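You operate a simulated robot arm through the tools that you are given. There is no shell and no other tool. Be economical: measure what you need, move in short steps, check, and stop when the job is done.

You run a simulated robot arm. Do the job below in one go: nothing can be reset, and whatever is moved stays where it is left.

TASK
Grease the patch on the white chain guide, then crate the guide.
Fine: load the short green brush at the open grease box (it may stay open), put it back, lay the guide in the small yellow crate, press the crate's lid home. Keep fingers out of oil and grease; leave none showing on the floor. Drop, pinch and damage nothing, leave nothing switched on. A coat counts when it lies all over at full strength: go over it till it gets no stronger.

Only the result counts: the job must be done as asked and must still hold three seconds after the hand-in. Knocking over, shifting, dropping, spilling or breaking anything else fails it. Lids that push on must go on centred and level and be pressed home; caps that screw on are set level and turned clockwise until they are tight.

THE ROBOT
A 7-joint arm with a two-finger parallel gripper on a trunk, on a base that drives. Base frame: it is fixed to the floor where the robot stands at the start and does not move with it; the origin is under the middle of the robot, x ahead of it, y to its left, z up; the surface under the hand at the start is at about z = 0.72. Units: m, rad, N and s.
With the tool pointing down near the work surface it reaches from about 0.1 to 0.66 m from the robot's upright axis, wherever it stands. Its first joint turns from -2.496 to 2.496 rad. Places, roughly: steel grease box [0.8, 0, 0.7]. Payload 3 kg.
The tool frame sits at the grasp point between the pads (the TCP): z along the fingers, y along the line on which they close. The tips reach 0.03 m beyond it. The gripper opens to 0.11 m. The fingers are 0.02 m wide and 0.01 m thick; the gripper's body (0.048 by 0.112 m) begins 0.055 m behind the TCP.
Orientation is that of the tool frame in the base frame, as a unit quaternion [x, y, z, w]. With the fingers straight down and closing along the base's y, the tool's x points along the base's -x, its y along +y and its z along -z.

THE INTERFACE
- The arm moves only by the tool servo_tool. Its argument "increments" is a list of rows, each a list of 7 numbers: the shift along the base's x, y, z in m, then the turn, a rotation vector about the base's x, y, z in rad, then the gripper command, from -1 (fully open) to 1 (shut), values between in proportion. In form: [[tx, ty, tz, ax, ay, az, hand], ...]. A call has 1 to 12 rows; each row is the pose to reach, as a shift and turn from the pose commanded when the call began. Each row takes 0.2 s and may step no farther than 0.05 m and 0.15 rad from the row before; otherwise, or with a gripper value out of range, the whole call is refused. A pose out of reach is approached as far as the arm can. The call stops where the force on the tool passes 40 N (or 10 N more than at its start, if that is more) or the arm is blocked; 0.2 s more then pass. Each finger travels about 0.108 m/s and halts on what it meets, pressing with about 25 N; the grip force reading is that of the motor and also rises with nothing between the fingers. The clock runs only during rows and for 0.2 s after the last one: add rows that repeat a pose to give the fingers time. The reply holds the time, the measured pose of the TCP, the force on the tool along the base axes, the opening and the grip force, in the units named above and with some noise, with the torque about the TCP (base axes, N m) and any sound that the robot's microphone picked up.
- Cameras (640 x 400 px; columns grow to the right, rows downward): "scene" is now at [0.1398, 0.0219, 1.7016]; the picture's right is [0.11, -0.99, 0.00], its down [-0.83, -0.09, -0.54] and it looks along [0.54, 0.06, -0.84] (base axes); focal length 275 px, centre (320, 200). "wrist" rides on the gripper at [0.072, 0.017, -0.103] in the tool frame; the picture's right is [-0.23, 0.97, 0.00], its down [-0.76, -0.18, -0.62] and it looks along [-0.61, -0.14, 0.78] (tool axes); focal length 222 px, centre (320, 200). There is no depth. A picture from a camera that has moved, and an enlarged one, comes with that camera's place and axes in the base frame and with its lens. The place of the scene camera against the robot may be out by one fixed shift of up to 0.025 m in any direction.
- camera(camera): a new picture of that camera. No time passes.
- lift_body(by): slides the trunk up (or, below 0, down) by that many m; the arm and the scene camera ride with it, the base frame stays. It gives what a move gives, with no picture.
- drive_base(legs): drives the robot by 1 to 6 legs, each [ahead, left, turn to the left] in m, m and rad, along the robot's own axes; the way and the turn of a leg run together, so that a leg with both is an arc; at most 1.5 m and 3.142 rad a leg. The arm and the cameras ride along, it lands a little off, and it stops where it bumps. It gives what a move gives.
- aim_head(pan, tilt): turns the head with the scene camera to pan (to the left, within 1.501 rad either way) and tilt (down, from -0.506 to 1.204), counted from straight ahead of the robot. It gives what a move gives.
- close_up(camera, box): a new picture of the part [left, top, right, bottom] of that camera's present view, enlarged. No time passes.
- close_job(): hands the job in; it is judged then, once.

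Go step by step. Nothing tells you exact positions but the pictures and the camera data: compare them with the known pose of the tool, close in by small moves and look again before you grip or let go. The budget is 120 turns and 90 pictures, counting those below and the enlarged ones. Unless the task says otherwise, let go and move clear before handing in, and close with one line.

The tools are called after "Emit:" as a command line: name --pt "numbers of a row" for each row, then --argument value for the rest, lists and objects as JSON in quotes. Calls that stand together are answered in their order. servo_tool: Moves the arm, as the interface text tells. Its arguments: {"type":"object","properties":{"increments":{"type":"array","items":{"type":"array","items":{"type":"number"}}}},"required":["increments"]} The other tools are called the same way: lift_body (by) slides the trunk up or down; drive_base (legs) drives the base; aim_head (pan, tilt) turns the head that bears the scene camera; camera (camera) takes a picture; close_up (camera, box) takes an enlarged picture of a part of a camera's view; close_job () hands the job in.

At the start:

```text
t: 0.0
eef_pos: [0.5485, 0.3181, 1.0722]
tool_rot: [0.0, 1.0, -0.001, 0.0]
ft_force: [-0.5, 0.2, -0.3]
moment: [-0.02, -0.03, 0.05]
gripper_width: 0.11
grip_force: 0.1
trunk travel left (down, up): [-0.825, 0.065]
robot x, y, heading: [0.0026, 0.001, -0.001]
head pan, tilt: [0.112, 0.995]
```

scene: 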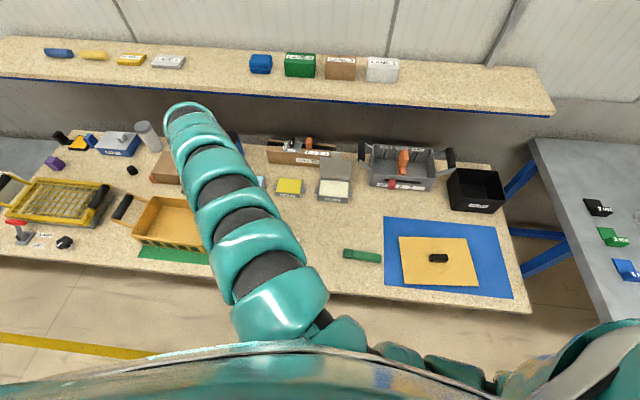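
wrist: 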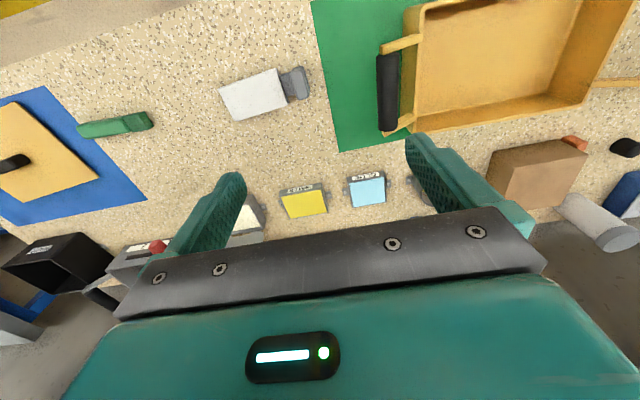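

I see a workbench with a green brush, a yellow crate, an open grease box and several small items. I'll look closer before moving.

Emit:
close_up --camera "wrist" --box '[0, 40, 320, 240]'

Emit:
close_up --camera "wrist" --box '[310, 0, 640, 220]'

Emit:
close_up --camera "scene" --box '[0, 100, 240, 270]'

Emit:
close_up --camera "scene" --box '[240, 120, 520, 300]'

Emit:
close_up --camera "scene" --box '[20, 30, 420, 100]'

```text
2.00 times, centred on (160, 140) of wrist
camera zoom: at [0.4748, 0.336, 1.1755], right [0.23, 0.97, 0.0], down [0.76, -0.18, 0.62], along [0.61, -0.14, -0.78], focal length 444 px, centre (640, 320)
```

zoom: 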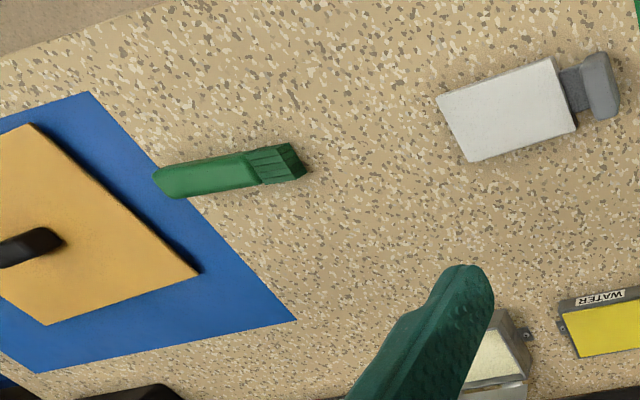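

```text
1.82 times, centred on (475, 110) of wrist
camera zoom: at [0.4748, 0.336, 1.1755], right [0.23, 0.97, 0.0], down [0.76, -0.18, 0.62], along [0.61, -0.14, -0.78], focal length 404 px, centre (38, 364)
```

zoom: 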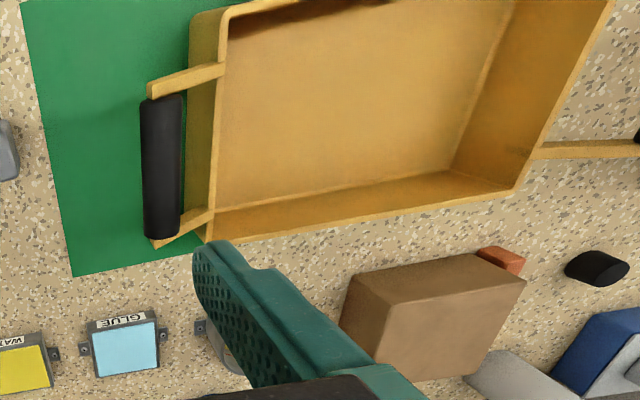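

```text
2.35 times, centred on (120, 185) of scene
camera zoom: at [0.1398, 0.0219, 1.7016], right [0.11, -0.99, 0.0], down [-0.83, -0.09, -0.54], along [0.54, 0.06, -0.84], focal length 647 px, centre (791, 235)
```

zoom: 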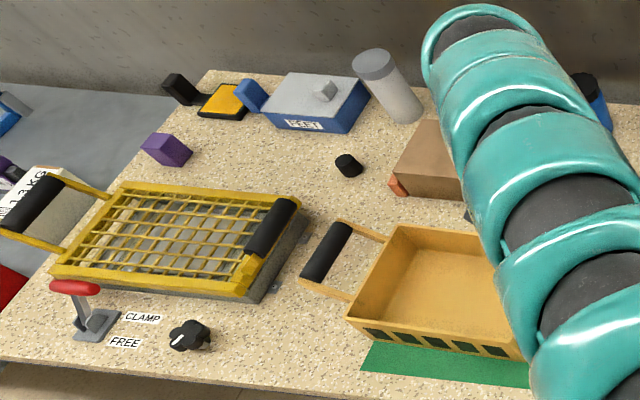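

```text
2.22 times, centred on (380, 210) of scene
camera zoom: at [0.1398, 0.0219, 1.7016], right [0.11, -0.99, 0.0], down [-0.83, -0.09, -0.54], along [0.54, 0.06, -0.84], focal length 611 px, centre (187, 178)
```

zoom: 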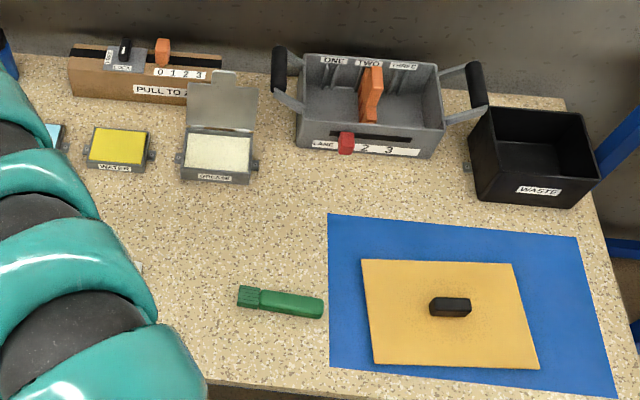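

```text
1.60 times, centred on (220, 65) of scene
camera zoom: at [0.1398, 0.0219, 1.7016], right [0.11, -0.99, 0.0], down [-0.83, -0.09, -0.54], along [0.54, 0.06, -0.84], focal length 440 px, centre (480, 416)
```

zoom: 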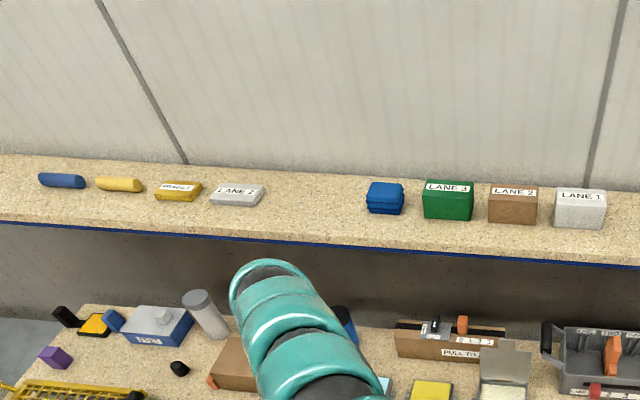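

The white guide lies near (0.55, 0.20) with a grey end toward +y, the brush near (0.54, -0.11) with its bristles toward +y, the crate at the left and its lid on the blue mat. I'll pull the arm back so both cameras see them better.

Emit:
servo_tool --pt "-0.03 -0.03 0 0 0 0 -1" --pt "-0.06 -0.06 0 0 0 0 -1" --pt "-0.09 -0.09 0 0 0 0 -1" --pt "-0.12 -0.12 0 0 0 0 -1" --pt "-0.15 -0.15 0 0 0 0 -1" --pt "-0.18 -0.18 0 0 0 0 -1" --pt "-0.2 -0.2 0 0 0 0 -1"

Emit:
camera --camera "wrist"

Emit:
camera --camera "scene"

```text
t: 1.6
eef_pos: [0.4786, 0.2713, 1.0144]
tool_rot: [0.0, 1.0, -0.001, 0.0]
ft_force: [-0.6, -0.4, 0.1]
moment: [0.02, 0.03, 0.0]
gripper_width: 0.1099
grip_force: 0.0
out of reach, approached as far as the arm can: row 2, 3, 4, 5, 6, 7
trunk travel left (down, up): [-0.825, 0.065]
robot x, y, heading: [-0.0018, 0.0028, -0.002]
head pan, tilt: [0.112, 0.995]
```

```text
82 pictures are left
camera wrist: at [0.4052, 0.2896, 1.118], right [0.23, 0.97, 0.0], down [0.76, -0.18, 0.62], along [0.61, -0.14, -0.78], focal length 222 px, centre (320, 200)
```

wrist: 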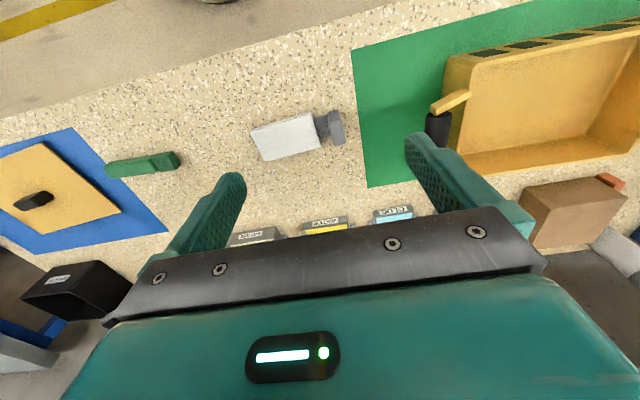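

```text
81 pictures are left
camera scene: at [0.1397, 0.0221, 1.7016], right [0.11, -0.99, 0.0], down [-0.83, -0.09, -0.54], along [0.54, 0.06, -0.84], focal length 275 px, centre (320, 200)
```

scene: 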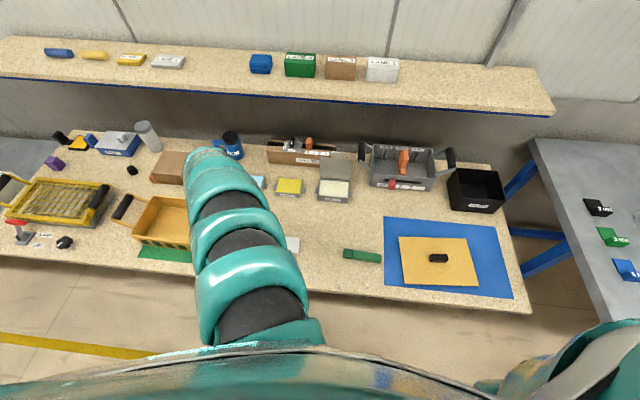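

The arm can't fold that far at this height, so I'll swing it right to look over the brush and clear the scene camera's view of the guide.

Emit:
servo_tool --pt "0.0 -0.05 0 0 0 0 -1" --pt "0.0 -0.1 0 0 0 0 -1" --pt "0.0 -0.15 0 0 0 0 -1" --pt "0.0 -0.2 0 0 0 0 -1" --pt "0.0 -0.25 0 0 0 0 -1" --pt "0.0 -0.3 0 0 0 0 -1" --pt "0.0 -0.35 0 0 0 0 -1" --pt "-0.0 -0.4 0 0 0 0 -1"

Emit:
camera --camera "wrist"

Emit:
camera --camera "scene"

```text
t: 3.4
eef_pos: [0.6208, -0.1048, 0.9196]
tool_rot: [0.0, 1.0, 0.001, -0.005]
ft_force: [0.4, -0.1, -0.2]
moment: [0.0, 0.03, -0.01]
gripper_width: 0.11
grip_force: 0.0
out of reach, approached as far as the arm can: row 1, 2, 3, 4, 5, 6, 7, 8
trunk travel left (down, up): [-0.825, 0.065]
robot x, y, heading: [-0.0011, -0.0021, 0.004]
head pan, tilt: [0.112, 0.995]
```

```text
80 pictures are left
camera wrist: at [0.5487, -0.0865, 1.0236], right [0.23, 0.97, 0.0], down [0.77, -0.18, 0.62], along [0.6, -0.14, -0.79], focal length 222 px, centre (320, 200)
```

wrist: 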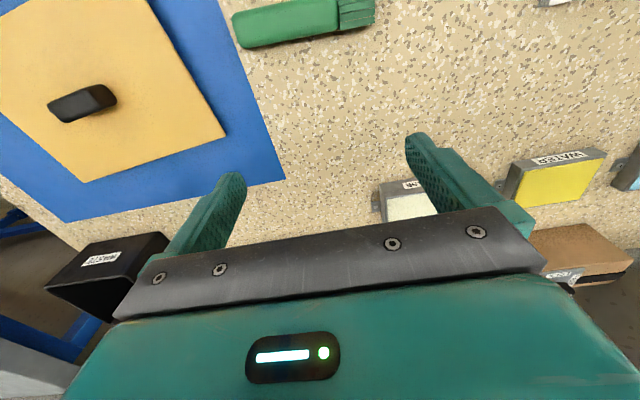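

```text
79 pictures are left
camera scene: at [0.1409, 0.0185, 1.7014], right [0.11, -0.99, 0.0], down [-0.83, -0.09, -0.54], along [0.54, 0.06, -0.84], focal length 275 px, centre (320, 200)
```

scene: 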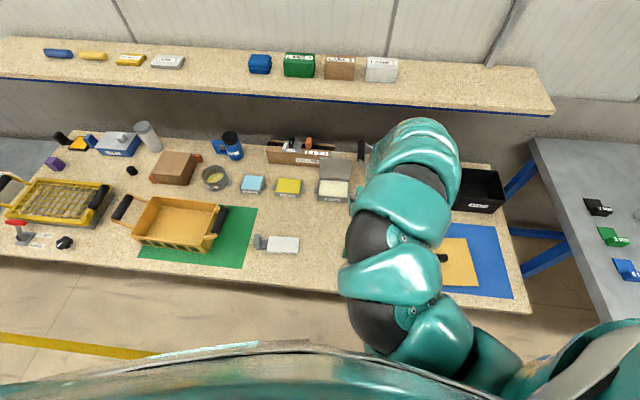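

The scene camera now shows the guide, the crate and the pans clearly. I'll enlarge those.

Emit:
close_up --camera "scene" --box '[230, 210, 330, 272]'

Emit:
close_up --camera "scene" --box '[90, 150, 370, 280]'

Emit:
close_up --camera "wrist" --box '[0, 0, 400, 240]'

```text
6.40 times, centred on (280, 241) of scene
camera zoom: at [0.1409, 0.0185, 1.7014], right [0.11, -0.99, 0.0], down [-0.83, -0.09, -0.54], along [0.54, 0.06, -0.84], focal length 1760 px, centre (576, -62)
```

zoom: 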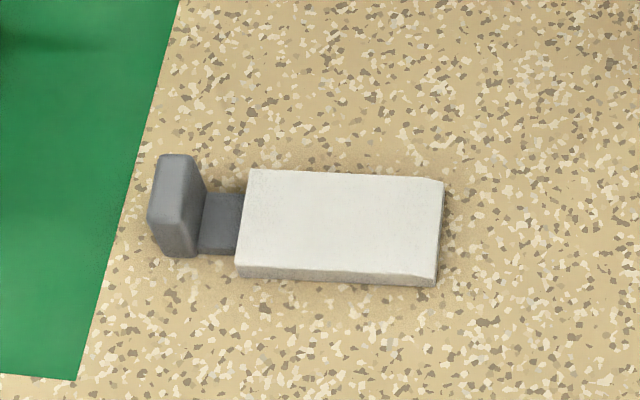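

```text
2.29 times, centred on (230, 215) of scene
camera zoom: at [0.1409, 0.0185, 1.7014], right [0.11, -0.99, 0.0], down [-0.83, -0.09, -0.54], along [0.54, 0.06, -0.84], focal length 629 px, centre (526, 166)
```

zoom: 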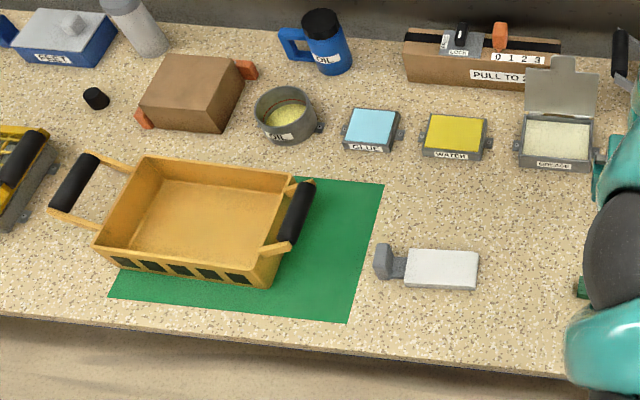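

```text
1.60 times, centred on (200, 120) of wrist
camera zoom: at [0.5487, -0.0865, 1.0236], right [0.23, 0.97, 0.0], down [0.77, -0.18, 0.62], along [0.6, -0.14, -0.79], focal length 355 px, centre (512, 328)
```

zoom: 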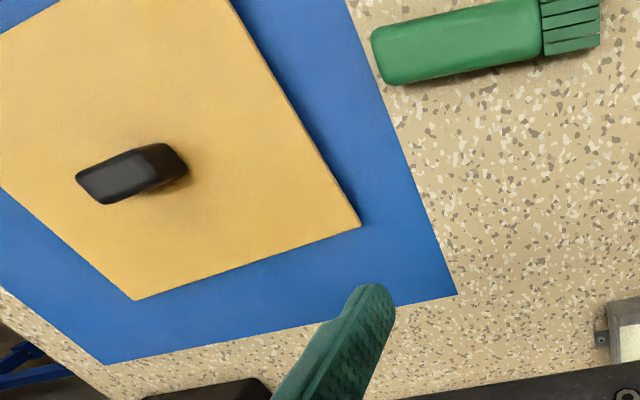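

I need to know how far the base can move toward the bench, so I'll tilt the head down and look at the bench edge and the base.

Emit:
aim_head --pan 0.6 --tilt 1.204

Emit:
camera --camera "scene"

```text
t: 4.3
eef_pos: [0.6202, -0.1028, 0.9197]
tool_rot: [0.0, 1.0, 0.0, -0.003]
ft_force: [0.3, 1.1, 0.2]
moment: [0.03, -0.01, -0.02]
gripper_width: 0.1098
grip_force: 0.1
trunk travel left (down, up): [-0.825, 0.065]
robot x, y, heading: [-0.0009, -0.0004, -0.003]
head pan, tilt: [0.6, 1.201]
```

```text
75 pictures are left
camera scene: at [0.1166, 0.0453, 1.6886], right [0.56, -0.83, 0.0], down [-0.77, -0.53, -0.36], along [0.3, 0.2, -0.93], focal length 275 px, centre (320, 200)
```

scene: 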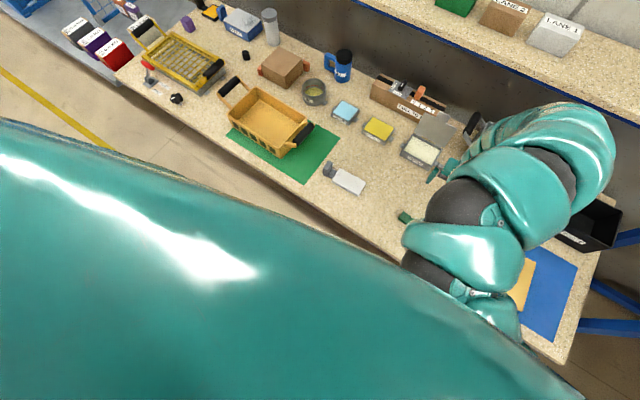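

The bench edge is at about x = 0.41. The brush lies from (0.530, -0.172) to its bristle tip at (0.546, -0.031). I'll turn the tool 1.46 rad so the fingers close across the handle, and hover above it.

Emit:
servo_tool --pt "-0.01 -0.004 -0.007 0 0 0.145 -1" --pt "-0.02 -0.008 -0.014 0 0 0.29 -1" --pt "-0.03 -0.012 -0.021 0 0 0.435 -1" --pt "-0.04 -0.016 -0.028 0 0 0.58 -1" --pt "-0.05 -0.02 -0.035 0 0 0.725 -1" --pt "-0.06 -0.024 -0.042 0 0 0.87 -1" --pt "-0.07 -0.028 -0.049 0 0 1.015 -1" --pt "-0.078 -0.032 -0.056 0 0 1.16 -1" --pt "-0.085 -0.037 -0.063 0 0 1.305 -1" --pt "-0.085 -0.037 -0.07 0 0 1.45 -1" --pt "-0.085 -0.037 -0.07 0 0 1.458 -0.5"

Emit:
camera --camera "wrist"

```text
t: 6.7
eef_pos: [0.5661, -0.135, 0.825]
tool_rot: [-0.667, 0.745, -0.001, 0.0]
ft_force: [0.6, -0.5, 0.3]
moment: [-0.03, -0.01, -0.03]
gripper_width: 0.0826
grip_force: 0.2
out of reach, approached as far as the arm can: row 1, 2, 3, 4, 5, 6, 7, 8, 9, 10, 11
trunk travel left (down, up): [-0.825, 0.065]
robot x, y, heading: [-0.0035, -0.0001, -0.002]
head pan, tilt: [0.6, 1.201]
```

```text
74 pictures are left
camera wrist: at [0.5405, -0.2032, 0.928], right [-0.94, 0.33, 0.0], down [0.26, 0.74, 0.62], along [0.21, 0.59, -0.78], focal length 222 px, centre (320, 200)
```

wrist: 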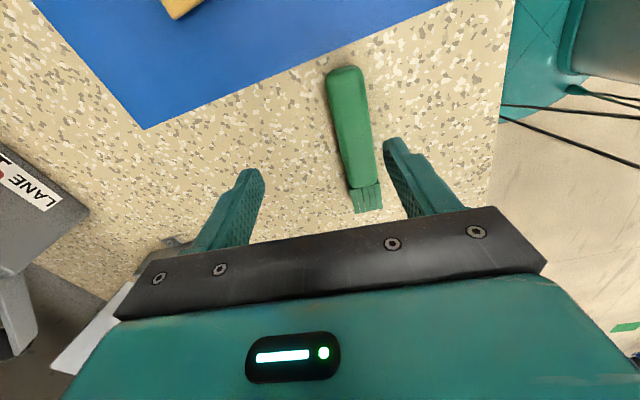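

The brush is confirmed at about x = 0.535 at its grip point. I'll come down over it.

Emit:
servo_tool --pt "-0.015 -0.003 -0.01 0 0 0 -0.5" --pt "-0.031 -0.005 -0.025 0 0 0 -0.5" --pt "-0.031 -0.005 -0.035 0 0 0 -0.5"

Emit:
camera --camera "wrist"

```text
t: 7.5
eef_pos: [0.536, -0.1391, 0.791]
tool_rot: [-0.667, 0.745, 0.001, -0.001]
ft_force: [-0.6, 0.6, 0.3]
moment: [-0.01, -0.01, 0.01]
gripper_width: 0.0826
grip_force: 0.1
out of reach, approached as far as the arm can: row 1, 2
trunk travel left (down, up): [-0.825, 0.065]
robot x, y, heading: [0.0016, 0.0019, -0.004]
head pan, tilt: [0.6, 1.201]
```

```text
73 pictures are left
camera wrist: at [0.5116, -0.2076, 0.8933], right [-0.94, 0.33, 0.0], down [0.26, 0.74, 0.62], along [0.21, 0.59, -0.78], focal length 222 px, centre (320, 200)
```

wrist: 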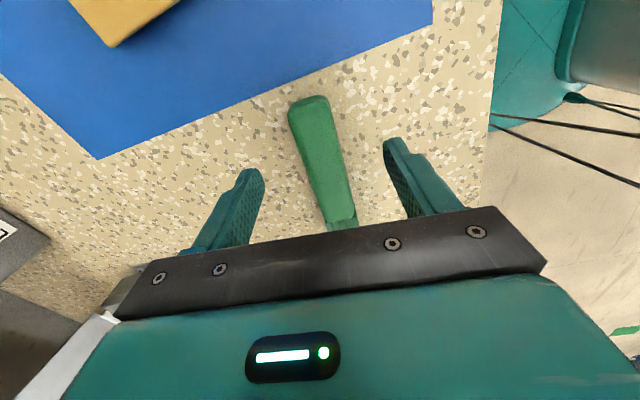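

Fingers straddle the handle. I'll descend and close gently.

Emit:
servo_tool --pt "0 0 -0.018 0 0 0 -0.5" --pt "0 0 -0.034 0 0 0 -0.5" --pt "0 0 -0.034 0 0 0 -0.5" --pt "0 0 -0.034 0 0 0 1" --pt "0 0 -0.034 0 0 0 1" --pt "0 0 -0.034 0 0 0 1" --pt "0 0 -0.034 0 0 0 1" --pt "0 0 -0.034 0 0 0 1"

Emit:
camera --camera "wrist"

```text
t: 9.3
eef_pos: [0.5347, -0.1387, 0.7574]
tool_rot: [-0.666, 0.746, 0.001, 0.0]
ft_force: [0.0, -0.2, -0.3]
moment: [0.03, 0.0, -0.02]
gripper_width: 0.029
grip_force: 25.0
trunk travel left (down, up): [-0.825, 0.065]
robot x, y, heading: [-0.0026, 0.001, 0.003]
head pan, tilt: [0.6, 1.201]
```

```text
72 pictures are left
camera wrist: at [0.5092, -0.2073, 0.8605], right [-0.94, 0.34, 0.0], down [0.26, 0.74, 0.62], along [0.21, 0.59, -0.78], focal length 222 px, centre (320, 200)
```

wrist: 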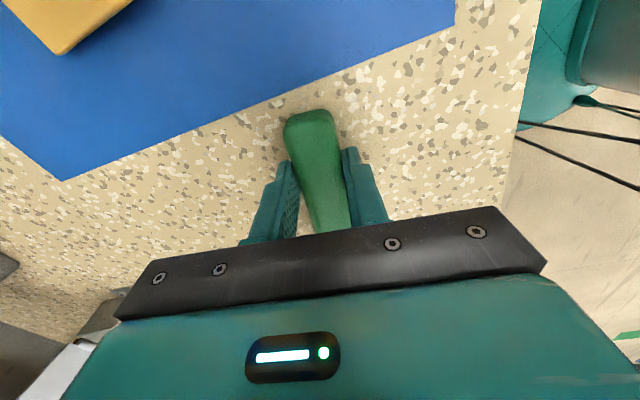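

The brush is held (29 mm). I'll lift it and carry it outward and left, away from the tray and bin, before driving closer.

Emit:
servo_tool --pt "0 0 0.03 0 0 0 1" --pt "0.03 0.01 0.05 0 0 0 1" --pt "0.06 0.02 0.08 0 0 0 1" --pt "0.08 0.05 0.11 0 0 0 1" --pt "0.085 0.09 0.13 0 0 0 1" --pt "0.085 0.13 0.13 0 0 0 1" --pt "0.085 0.17 0.13 0 0 0 1" --pt "0.085 0.2 0.13 0 0 0 1"

Emit:
aim_head --pan 0.1 --tilt 1.0

Emit:
camera --camera "scene"

Emit:
camera --camera "wrist"

```text
t: 11.1
eef_pos: [0.62, 0.0637, 0.8861]
tool_rot: [-0.666, 0.746, 0.001, -0.002]
ft_force: [-1.3, 0.2, -1.1]
moment: [0.01, 0.01, 0.02]
gripper_width: 0.0291
grip_force: 24.6
trunk travel left (down, up): [-0.825, 0.065]
robot x, y, heading: [0.0031, -0.0024, -0.004]
head pan, tilt: [0.6, 1.201]
```

```text
t: 12.1
eef_pos: [0.6215, 0.0623, 0.8881]
tool_rot: [-0.666, 0.746, 0.0, 0.0]
ft_force: [0.1, -0.2, -0.3]
moment: [-0.05, 0.05, -0.01]
gripper_width: 0.0289
grip_force: 24.7
trunk travel left (down, up): [-0.825, 0.065]
robot x, y, heading: [-0.0015, 0.0015, 0.0]
head pan, tilt: [0.099, 1.0]
```

```text
71 pictures are left
camera scene: at [0.1397, 0.021, 1.7012], right [0.1, -0.99, 0.0], down [-0.84, -0.08, -0.54], along [0.54, 0.05, -0.84], focal length 275 px, centre (320, 200)
```

scene: 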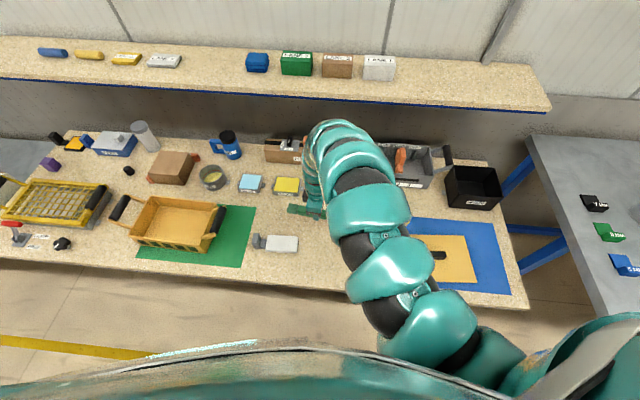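

```text
70 pictures are left
camera wrist: at [0.595, -0.0058, 0.9901], right [-0.94, 0.34, 0.0], down [0.26, 0.74, 0.62], along [0.21, 0.59, -0.78], focal length 222 px, centre (320, 200)
```

wrist: 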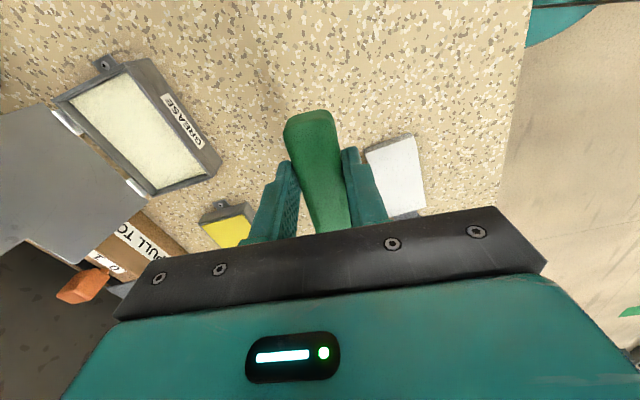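

The grease pan is centred near (0.82, 0.02), with its surface at about z = 0.75, and its lid is open at the back. The arm can't reach that far from here, so I'll edge the base forward.

Emit:
drive_base --legs '[[0.1, 0, 0]]'

Emit:
camera --camera "scene"

```text
t: 13.2
eef_pos: [0.723, 0.0645, 0.8872]
tool_rot: [-0.667, 0.745, 0.001, 0.0]
ft_force: [0.8, 0.2, -0.4]
moment: [-0.02, 0.07, -0.01]
gripper_width: 0.0293
grip_force: 25.2
trunk travel left (down, up): [-0.825, 0.065]
robot x, y, heading: [0.0993, 0.0022, 0.001]
head pan, tilt: [0.099, 1.0]
```

```text
69 pictures are left
camera scene: at [0.2417, 0.021, 1.7011], right [0.1, -0.99, 0.0], down [-0.84, -0.08, -0.54], along [0.54, 0.05, -0.84], focal length 275 px, centre (320, 200)
```

scene: 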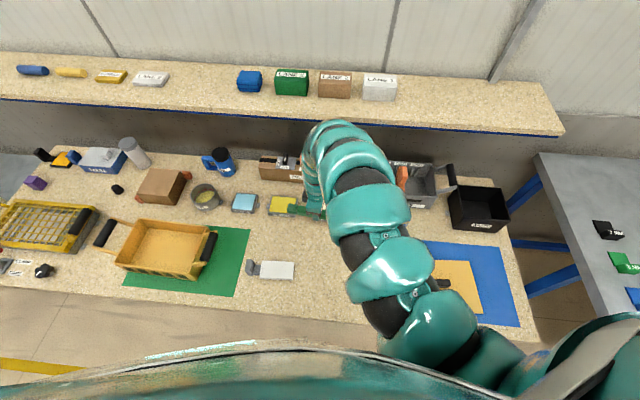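

No bump. A little further forward is needed.

Emit:
drive_base --legs '[[0.07, 0, 0]]'

Emit:
camera --camera "wrist"

```text
t: 14.2
eef_pos: [0.7901, 0.063, 0.8863]
tool_rot: [-0.666, 0.746, 0.001, 0.0]
ft_force: [0.3, -0.2, -0.1]
moment: [0.03, 0.0, -0.02]
gripper_width: 0.029
grip_force: 25.9
trunk travel left (down, up): [-0.825, 0.065]
robot x, y, heading: [0.1674, -0.003, 0.004]
head pan, tilt: [0.099, 1.0]
```

```text
68 pictures are left
camera wrist: at [0.7658, -0.0058, 0.9891], right [-0.94, 0.34, 0.0], down [0.26, 0.74, 0.62], along [0.21, 0.59, -0.78], focal length 222 px, centre (320, 200)
```

wrist: 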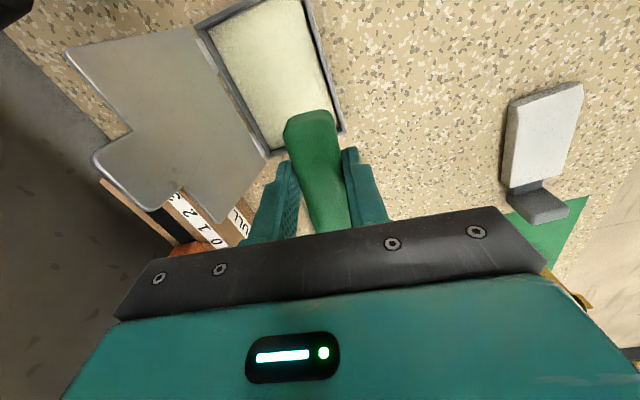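

The grease surface spans x from 0.78 to 0.857 and y from -0.03 to 0.08. I'll tilt the bristles down by 0.6 rad with the tip over the front half of the pan, clear of the lid.

Emit:
servo_tool --pt "0.0 -0.03 0.014 -0.149 0.017 0 1" --pt "0.002 -0.06 0.014 -0.298 0.034 0 1" --pt "0.002 -0.09 0.014 -0.447 0.051 0 1" --pt "0.002 -0.104 0.014 -0.596 0.068 0 1" --pt "0.002 -0.104 0.004 -0.596 0.068 0 1"

Emit:
camera --camera "wrist"

Emit:
camera --camera "scene"

```text
t: 15.4
eef_pos: [0.793, -0.0422, 0.8912]
tool_rot: [-0.636, 0.713, -0.197, -0.222]
ft_force: [-0.5, -0.3, -1.8]
moment: [0.0, 0.01, 0.0]
gripper_width: 0.0289
grip_force: 25.5
trunk travel left (down, up): [-0.825, 0.065]
robot x, y, heading: [0.1692, 0.0018, -0.002]
head pan, tilt: [0.099, 1.0]
```

```text
67 pictures are left
camera wrist: at [0.775, -0.0399, 1.0173], right [-0.95, 0.3, -0.13], down [0.29, 0.95, 0.08], along [0.15, 0.04, -0.99], focal length 222 px, centre (320, 200)
```

wrist: 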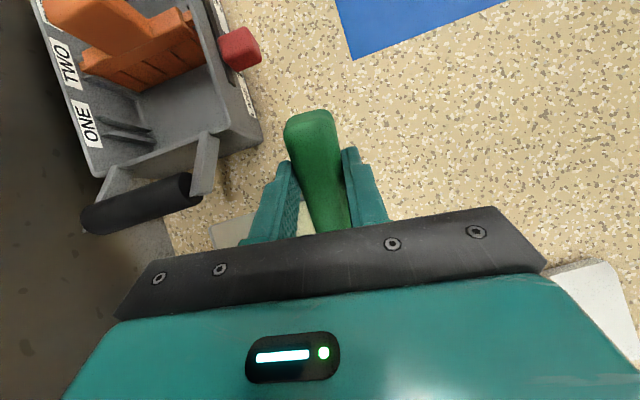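

```text
66 pictures are left
camera scene: at [0.3092, 0.0205, 1.7012], right [0.1, -1.0, 0.0], down [-0.84, -0.08, -0.54], along [0.54, 0.05, -0.84], focal length 275 px, centre (320, 200)
```

scene: 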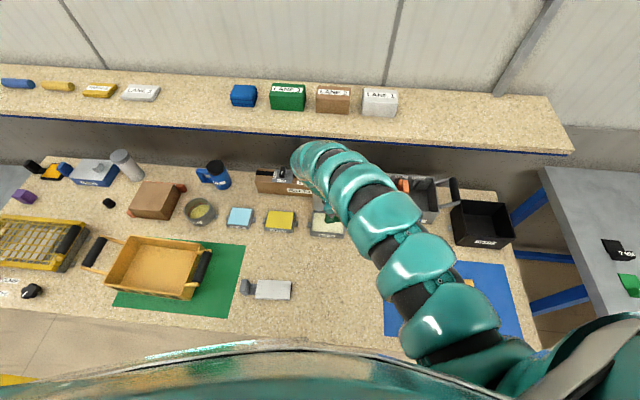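

Emit:
close_up --camera "scene" --box '[250, 170, 390, 258]'

```text
4.55 times, centred on (320, 214) of scene
camera zoom: at [0.3092, 0.0205, 1.7012], right [0.1, -1.0, 0.0], down [-0.84, -0.08, -0.54], along [0.54, 0.05, -0.84], focal length 1250 px, centre (320, 136)
```

zoom: 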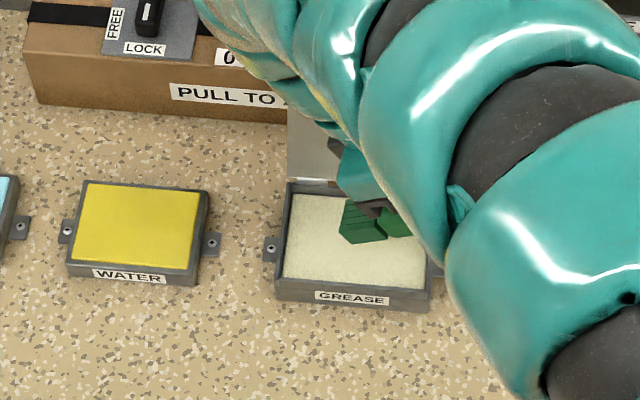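

The bristles hang over the pan. I'll lower them in small steps and watch the force.

Emit:
servo_tool --pt "0 0 -0.02 0 0 0 1" --pt "0 0 -0.035 0 0 0 1" --pt "0 0 -0.042 0 0 0 1"

Emit:
close_up --camera "scene" --box '[290, 190, 370, 240]'

```text
t: 16.2
eef_pos: [0.7933, -0.041, 0.8493]
tool_rot: [-0.636, 0.713, -0.196, -0.221]
ft_force: [0.5, -0.3, -0.3]
moment: [0.01, -0.03, -0.01]
gripper_width: 0.0288
grip_force: 25.5
trunk travel left (down, up): [-0.825, 0.065]
robot x, y, heading: [0.1691, -0.0002, -0.001]
head pan, tilt: [0.099, 1.0]
```

```text
8.00 times, centred on (330, 215) of scene
camera zoom: at [0.3094, 0.0207, 1.7012], right [0.1, -1.0, 0.0], down [-0.84, -0.08, -0.54], along [0.54, 0.05, -0.84], focal length 2200 px, centre (240, 80)
```

zoom: 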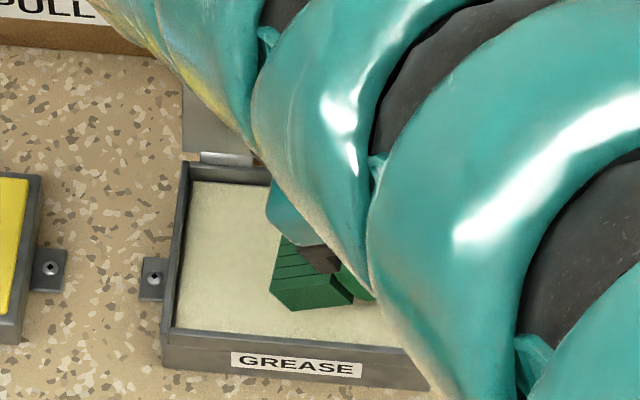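

Close but not touching yet. I'll keep going down in finer steps.

Emit:
servo_tool --pt "0 0 -0.003 0 0 0 1" --pt "0 0 -0.006 0 0 0 1" --pt "0 0 -0.009 0 0 0 1" --pt "0 0 -0.012 0 0 0 1"

Emit:
close_up --camera "scene" --box '[290, 190, 370, 240]'

```text
t: 17.2
eef_pos: [0.7922, -0.0421, 0.8381]
tool_rot: [-0.637, 0.712, -0.197, -0.22]
ft_force: [-0.6, 0.1, -0.7]
moment: [-0.02, 0.02, -0.02]
gripper_width: 0.0289
grip_force: 24.9
trunk travel left (down, up): [-0.825, 0.065]
robot x, y, heading: [0.169, 0.0027, -0.002]
head pan, tilt: [0.099, 1.0]
```

```text
8.00 times, centred on (330, 215) of scene
camera zoom: at [0.3092, 0.0208, 1.7012], right [0.1, -1.0, 0.0], down [-0.84, -0.08, -0.54], along [0.54, 0.05, -0.84], focal length 2200 px, centre (240, 80)
```

zoom: 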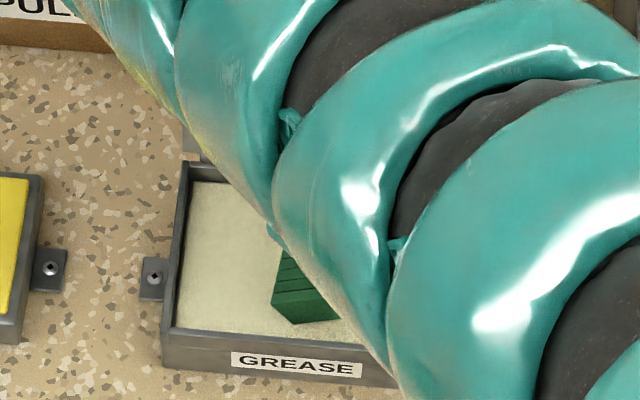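

No contact felt yet, so I'll go slightly lower.

Emit:
servo_tool --pt "0 0 -0.002 0 0 0 1" --pt "0 0 -0.004 0 0 0 1" --pt "0 0 -0.006 0 0 0 1" --pt "0 0 -0.008 0 0 0 1"

Emit:
close_up --camera "scene" --box '[290, 190, 370, 240]'

```text
t: 18.2
eef_pos: [0.7913, -0.041, 0.8307]
tool_rot: [-0.635, 0.713, -0.197, -0.222]
ft_force: [0.6, -4.2, 10.7]
moment: [0.46, -0.05, -0.02]
gripper_width: 0.0291
grip_force: 24.8
trunk travel left (down, up): [-0.825, 0.065]
robot x, y, heading: [0.1694, 0.0007, 0.001]
head pan, tilt: [0.099, 1.0]
```

```text
8.00 times, centred on (330, 215) of scene
camera zoom: at [0.308, 0.0203, 1.7014], right [0.1, -1.0, 0.0], down [-0.84, -0.08, -0.54], along [0.54, 0.05, -0.84], focal length 2200 px, centre (240, 80)
```

zoom: 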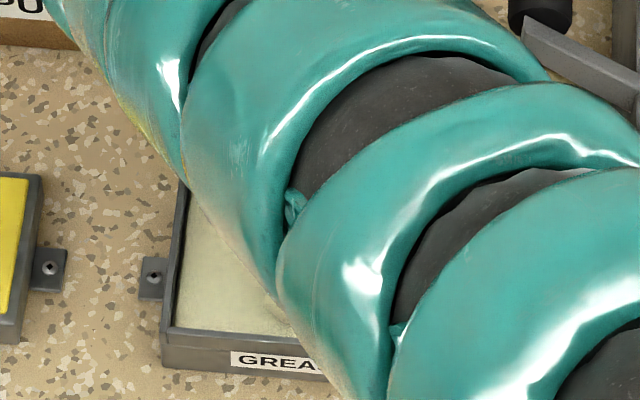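

Contact is made at about 10 N. I'll wipe the tip back and forth lightly, then lift straight up and look.

Emit:
servo_tool --pt "0 -0.01 0.001 0 0 0 1" --pt "0 -0.02 0.001 0 0 0 1" --pt "0 -0.01 0.001 0 0 0 1" --pt "0 0.0 0.001 0 0 0 1" --pt "0 -0.01 0.001 0 0 0 1" --pt "0 -0.015 0.001 0 0 0 1" --pt "0 -0.015 0.02 0 0 0 1" --pt "0 -0.015 0.05 0 0 0 1" --pt "0 -0.015 0.08 0 0 0 1"

Emit:
close_up --camera "scene" --box '[270, 180, 390, 255]'

```text
t: 20.2
eef_pos: [0.7932, -0.056, 0.9086]
tool_rot: [-0.636, 0.713, -0.197, -0.221]
ft_force: [-0.6, 0.6, -1.1]
moment: [-0.01, -0.01, 0.01]
gripper_width: 0.0288
grip_force: 24.8
trunk travel left (down, up): [-0.825, 0.065]
robot x, y, heading: [0.1666, 0.0021, -0.002]
head pan, tilt: [0.099, 1.0]
```

```text
5.33 times, centred on (330, 218) of scene
camera zoom: at [0.3089, 0.0209, 1.7013], right [0.1, -1.0, 0.0], down [-0.84, -0.08, -0.54], along [0.54, 0.05, -0.84], focal length 1467 px, centre (267, 107)
```

zoom: 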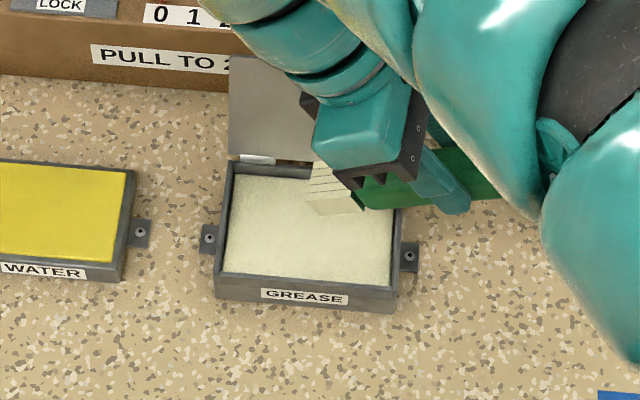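

The bristles are now cream coloured, so the brush is loaded. I'll back the base off so the guide comes into the arm's comfortable reach.

Emit:
drive_base --legs '[[-0.25, 0, 0]]'

Emit:
camera --camera "wrist"

Emit:
camera --camera "scene"

```text
t: 22.0
eef_pos: [0.5477, -0.0554, 0.9084]
tool_rot: [-0.636, 0.713, -0.197, -0.221]
ft_force: [0.0, 0.1, 0.1]
moment: [0.03, 0.0, 0.02]
gripper_width: 0.0291
grip_force: 25.2
trunk travel left (down, up): [-0.825, 0.065]
robot x, y, heading: [-0.0737, -0.0021, -0.005]
head pan, tilt: [0.099, 1.0]
```

```text
60 pictures are left
camera wrist: at [0.5287, -0.0544, 1.0338], right [-0.95, 0.3, -0.13], down [0.29, 0.95, 0.08], along [0.15, 0.04, -0.99], focal length 222 px, centre (320, 200)
```

wrist: 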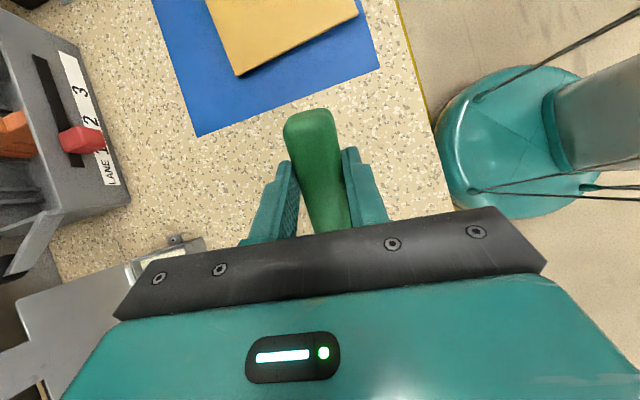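

```text
59 pictures are left
camera scene: at [0.0619, 0.021, 1.7014], right [0.1, -1.0, 0.0], down [-0.84, -0.08, -0.54], along [0.54, 0.05, -0.84], focal length 275 px, centre (320, 200)
```

scene: 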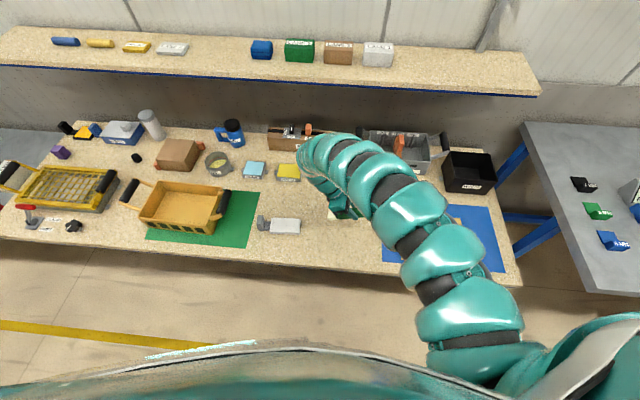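

I'll enlarge the guide and brush area to locate the patch.

Emit:
close_up --camera "scene" --box '[250, 190, 350, 252]'

```text
6.40 times, centred on (300, 221) of scene
camera zoom: at [0.0619, 0.021, 1.7014], right [0.1, -1.0, 0.0], down [-0.84, -0.08, -0.54], along [0.54, 0.05, -0.84], focal length 1760 px, centre (448, 66)
```

zoom: 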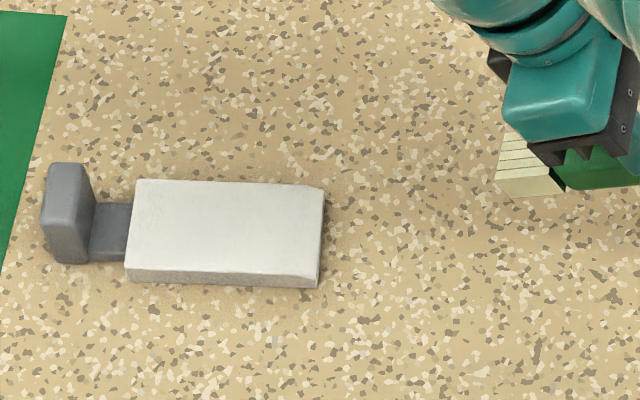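

Emit:
close_up --camera "scene" --box '[255, 212, 305, 243]'

```text
12.80 times, centred on (280, 228) of scene
camera zoom: at [0.0619, 0.021, 1.7014], right [0.1, -1.0, 0.0], down [-0.84, -0.08, -0.54], along [0.54, 0.05, -0.84], focal length 3520 px, centre (832, -152)
```

zoom: 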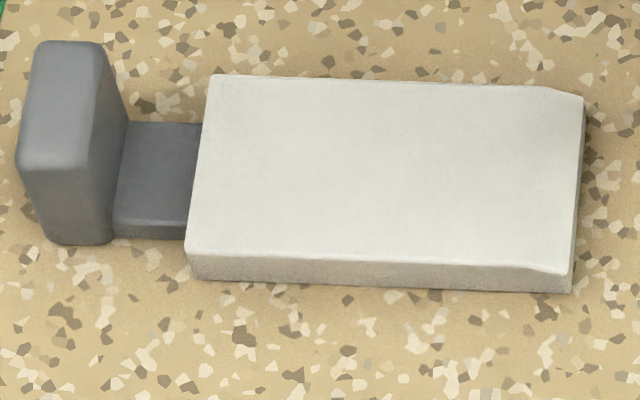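

The guide's top is a plain white slab at about x 0.521 to 0.584 and y 0.137 to 0.25, with z around 0.735. I'll align the brush with its length and hover the tip over the inner end.

Emit:
servo_tool --pt "0.0 0.04 0 0 0 0.065 1" --pt "0.002 0.08 0 0 0 0.13 1" --pt "0.004 0.12 0 0 0 0.13 1" --pt "0.005 0.165 0 0 0 0.13 1" --pt "0.006 0.21 -0.02 0 0 0.13 1" --pt "0.006 0.21 -0.05 0 0 0.13 1"

Emit:
close_up --camera "scene" --box '[240, 190, 340, 252]'

```text
t: 23.4
eef_pos: [0.4913, 0.1337, 0.9117]
tool_rot: [0.68, -0.671, 0.209, 0.207]
ft_force: [0.3, 0.1, -0.2]
moment: [0.0, 0.02, 0.0]
gripper_width: 0.0288
grip_force: 25.3
out of reach, approached as far as the arm can: row 3, 4, 5, 6
trunk travel left (down, up): [-0.825, 0.065]
robot x, y, heading: [-0.0805, 0.0033, 0.002]
head pan, tilt: [0.099, 1.0]
```

```text
6.40 times, centred on (290, 221) of scene
camera zoom: at [0.0655, 0.0189, 1.701], right [0.1, -1.0, 0.0], down [-0.84, -0.08, -0.54], along [0.54, 0.05, -0.84], focal length 1760 px, centre (512, 66)
```

zoom: 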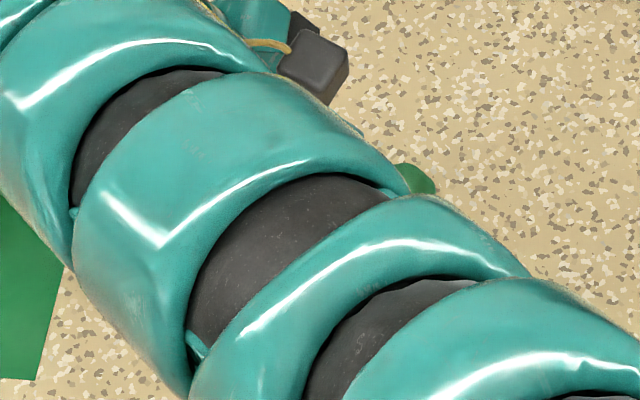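

That pose is too far out for the tilted wrist. I'll bring the arm back to the right and shift the base left instead.

Emit:
servo_tool --pt "0.015 -0.04 0 0 0 0 1" --pt "0.03 -0.08 0 0 0 0 1" --pt "0.045 -0.12 0 0 0 0 1" --pt "0.06 -0.15 0 0 0 0 1"

Emit:
drive_base --legs '[[0.0, 0.15, 0]]'

Emit:
camera --camera "scene"

```text
t: 24.4
eef_pos: [0.5494, -0.0154, 0.9124]
tool_rot: [0.681, -0.67, 0.21, 0.208]
ft_force: [0.5, -0.3, 0.0]
moment: [-0.02, -0.01, -0.05]
gripper_width: 0.0289
grip_force: 25.0
trunk travel left (down, up): [-0.825, 0.065]
robot x, y, heading: [-0.075, 0.0028, -0.002]
head pan, tilt: [0.099, 1.0]
```

```text
t: 25.8
eef_pos: [0.5486, 0.1355, 0.9132]
tool_rot: [0.681, -0.67, 0.211, 0.207]
ft_force: [0.6, 0.3, 0.3]
moment: [-0.01, -0.01, -0.01]
gripper_width: 0.0289
grip_force: 25.1
trunk travel left (down, up): [-0.825, 0.065]
robot x, y, heading: [-0.0769, 0.1499, -0.003]
head pan, tilt: [0.099, 1.0]
```

```text
55 pictures are left
camera scene: at [0.0636, 0.173, 1.7012], right [0.1, -1.0, 0.0], down [-0.84, -0.08, -0.54], along [0.54, 0.05, -0.84], focal length 275 px, centre (320, 200)
```

scene: 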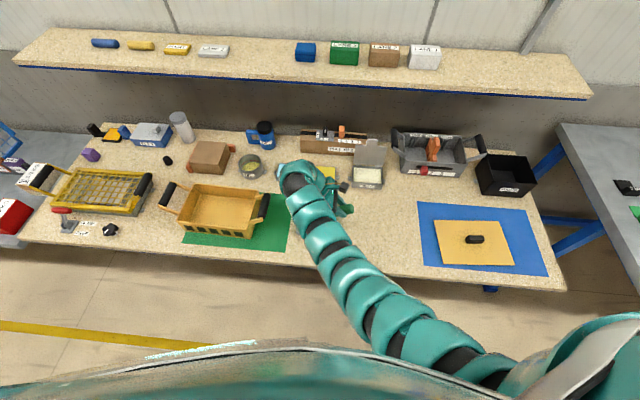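

The arm is now well placed. I'll lower the tip to just above the inner end of the guide's top and check.

Emit:
servo_tool --pt "0.004 0.027 -0.02 0 0 0 1" --pt "0.004 0.027 -0.05 0 0 0 1" --pt "0.004 0.027 -0.066 0 0 0 1"

Emit:
camera --camera "wrist"

Emit:
close_up --camera "scene" --box '[260, 170, 380, 245]'

```text
t: 26.6
eef_pos: [0.5483, 0.1621, 0.8464]
tool_rot: [0.681, -0.671, 0.211, 0.206]
ft_force: [-0.2, -0.1, 0.2]
moment: [-0.01, 0.02, 0.01]
gripper_width: 0.0288
grip_force: 25.3
out of reach, approached as far as the arm can: row 3
trunk travel left (down, up): [-0.825, 0.065]
robot x, y, heading: [-0.0757, 0.1506, 0.0]
head pan, tilt: [0.099, 1.0]
```

```text
54 pictures are left
camera wrist: at [0.5306, 0.1613, 0.9726], right [-0.98, 0.17, -0.13], down [0.16, 0.98, 0.09], along [0.14, 0.06, -0.99], focal length 222 px, centre (320, 200)
```

wrist: 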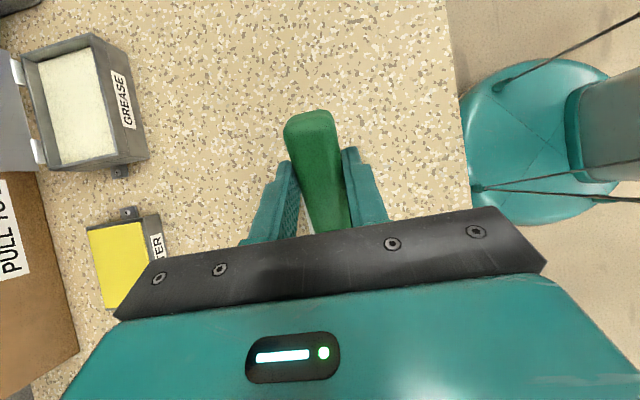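

```text
5.33 times, centred on (320, 208) of scene
camera zoom: at [0.0636, 0.1715, 1.7012], right [0.1, -1.0, 0.0], down [-0.84, -0.08, -0.54], along [0.54, 0.05, -0.84], focal length 1467 px, centre (320, 160)
```

zoom: 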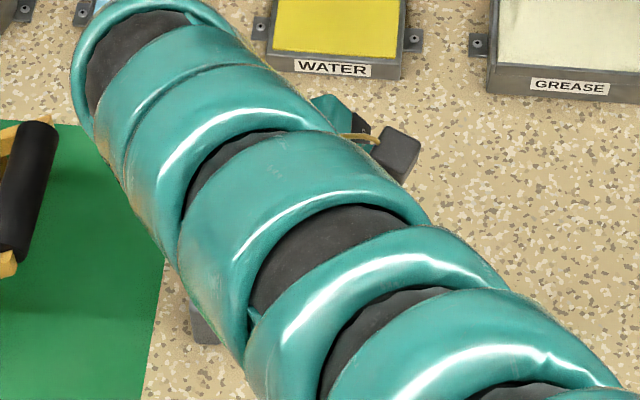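

I'm at the reach limit and the arm hides the guide. I'll raise, move the hand right, and shift the base forward and left.

Emit:
servo_tool --pt "0 -0.02 0.04 0 0 0 1" --pt "0 -0.06 0.06 0 0 0 1" --pt "-0.02 -0.1 0.06 0 0 0 1" --pt "-0.04 -0.13 0.06 0 0 0 1"

Emit:
drive_base --legs '[[0.05, 0.14, 0]]'

Emit:
camera --camera "scene"

```text
t: 27.6
eef_pos: [0.5085, 0.0302, 0.9082]
tool_rot: [0.68, -0.671, 0.21, 0.207]
ft_force: [-0.4, 0.5, 0.3]
moment: [-0.01, 0.01, -0.01]
gripper_width: 0.0291
grip_force: 25.1
trunk travel left (down, up): [-0.825, 0.065]
robot x, y, heading: [-0.0761, 0.1485, -0.004]
head pan, tilt: [0.099, 1.0]
```

```text
t: 28.9
eef_pos: [0.5595, 0.1691, 0.9088]
tool_rot: [0.681, -0.67, 0.21, 0.207]
ft_force: [0.3, 0.4, 0.0]
moment: [-0.03, 0.02, 0.02]
gripper_width: 0.0289
grip_force: 25.0
trunk travel left (down, up): [-0.825, 0.065]
robot x, y, heading: [-0.0246, 0.2879, -0.001]
head pan, tilt: [0.099, 1.0]
```

```text
52 pictures are left
camera scene: at [0.1147, 0.3111, 1.7012], right [0.1, -1.0, 0.0], down [-0.84, -0.08, -0.54], along [0.54, 0.05, -0.84], focal length 275 px, centre (320, 200)
```

scene: 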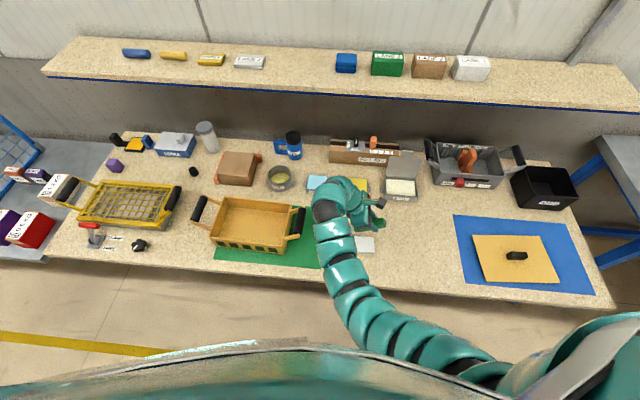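

Emit:
servo_tool --pt "-0.003 -0.007 -0.03 0 0 0 1" --pt "-0.003 -0.007 -0.06 0 0 0 1"

Emit:
close_up --camera "scene" --box '[290, 190, 420, 272]'

```text
t: 29.6
eef_pos: [0.557, 0.1607, 0.8477]
tool_rot: [0.68, -0.671, 0.21, 0.207]
ft_force: [-0.7, -0.1, 0.0]
moment: [0.03, -0.01, 0.0]
gripper_width: 0.0289
grip_force: 24.2
trunk travel left (down, up): [-0.825, 0.065]
robot x, y, heading: [-0.0249, 0.2875, -0.003]
head pan, tilt: [0.099, 1.0]
```

```text
4.88 times, centred on (355, 231) of scene
camera zoom: at [0.1142, 0.3091, 1.7012], right [0.1, -1.0, 0.0], down [-0.84, -0.08, -0.54], along [0.54, 0.05, -0.84], focal length 1342 px, centre (149, 49)
```

zoom: 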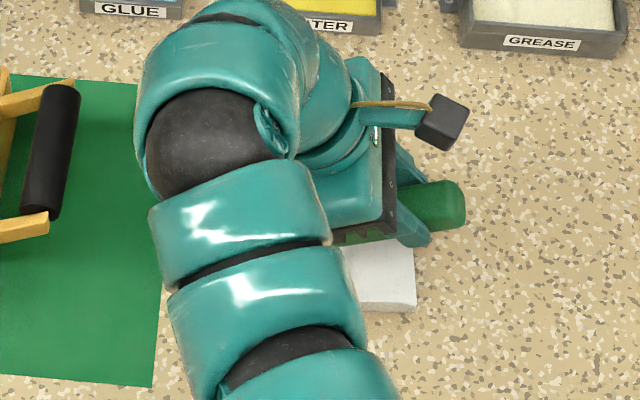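

The outer end of the guide is visible now. I'll find contact on its top near the inner end, in 2–3 mm steps.

Emit:
servo_tool --pt "-0.003 0 -0.008 0 0 0 1" --pt "-0.003 0 -0.013 0 0 0 1" --pt "-0.003 0 -0.016 0 0 0 1" --pt "-0.003 0 -0.018 0 0 0 1"

```text
t: 30.6
eef_pos: [0.5544, 0.1611, 0.8289]
tool_rot: [0.68, -0.67, 0.211, 0.208]
ft_force: [0.1, -0.7, -0.7]
moment: [-0.07, 0.02, -0.01]
gripper_width: 0.029
grip_force: 25.0
trunk travel left (down, up): [-0.825, 0.065]
robot x, y, heading: [-0.027, 0.2904, -0.002]
head pan, tilt: [0.099, 1.0]
```

Emit:
servo_tool --pt "0 0 -0.002 0 0 0 1" --pt "0 0 -0.004 0 0 0 1" --pt "0 0 -0.005 0 0 0 1"

```text
t: 31.4
eef_pos: [0.5541, 0.1621, 0.8251]
tool_rot: [0.681, -0.67, 0.21, 0.207]
ft_force: [0.4, -0.6, -0.6]
moment: [-0.01, 0.01, -0.02]
gripper_width: 0.0288
grip_force: 24.9
trunk travel left (down, up): [-0.825, 0.065]
robot x, y, heading: [-0.0264, 0.2888, -0.005]
head pan, tilt: [0.099, 1.0]
```

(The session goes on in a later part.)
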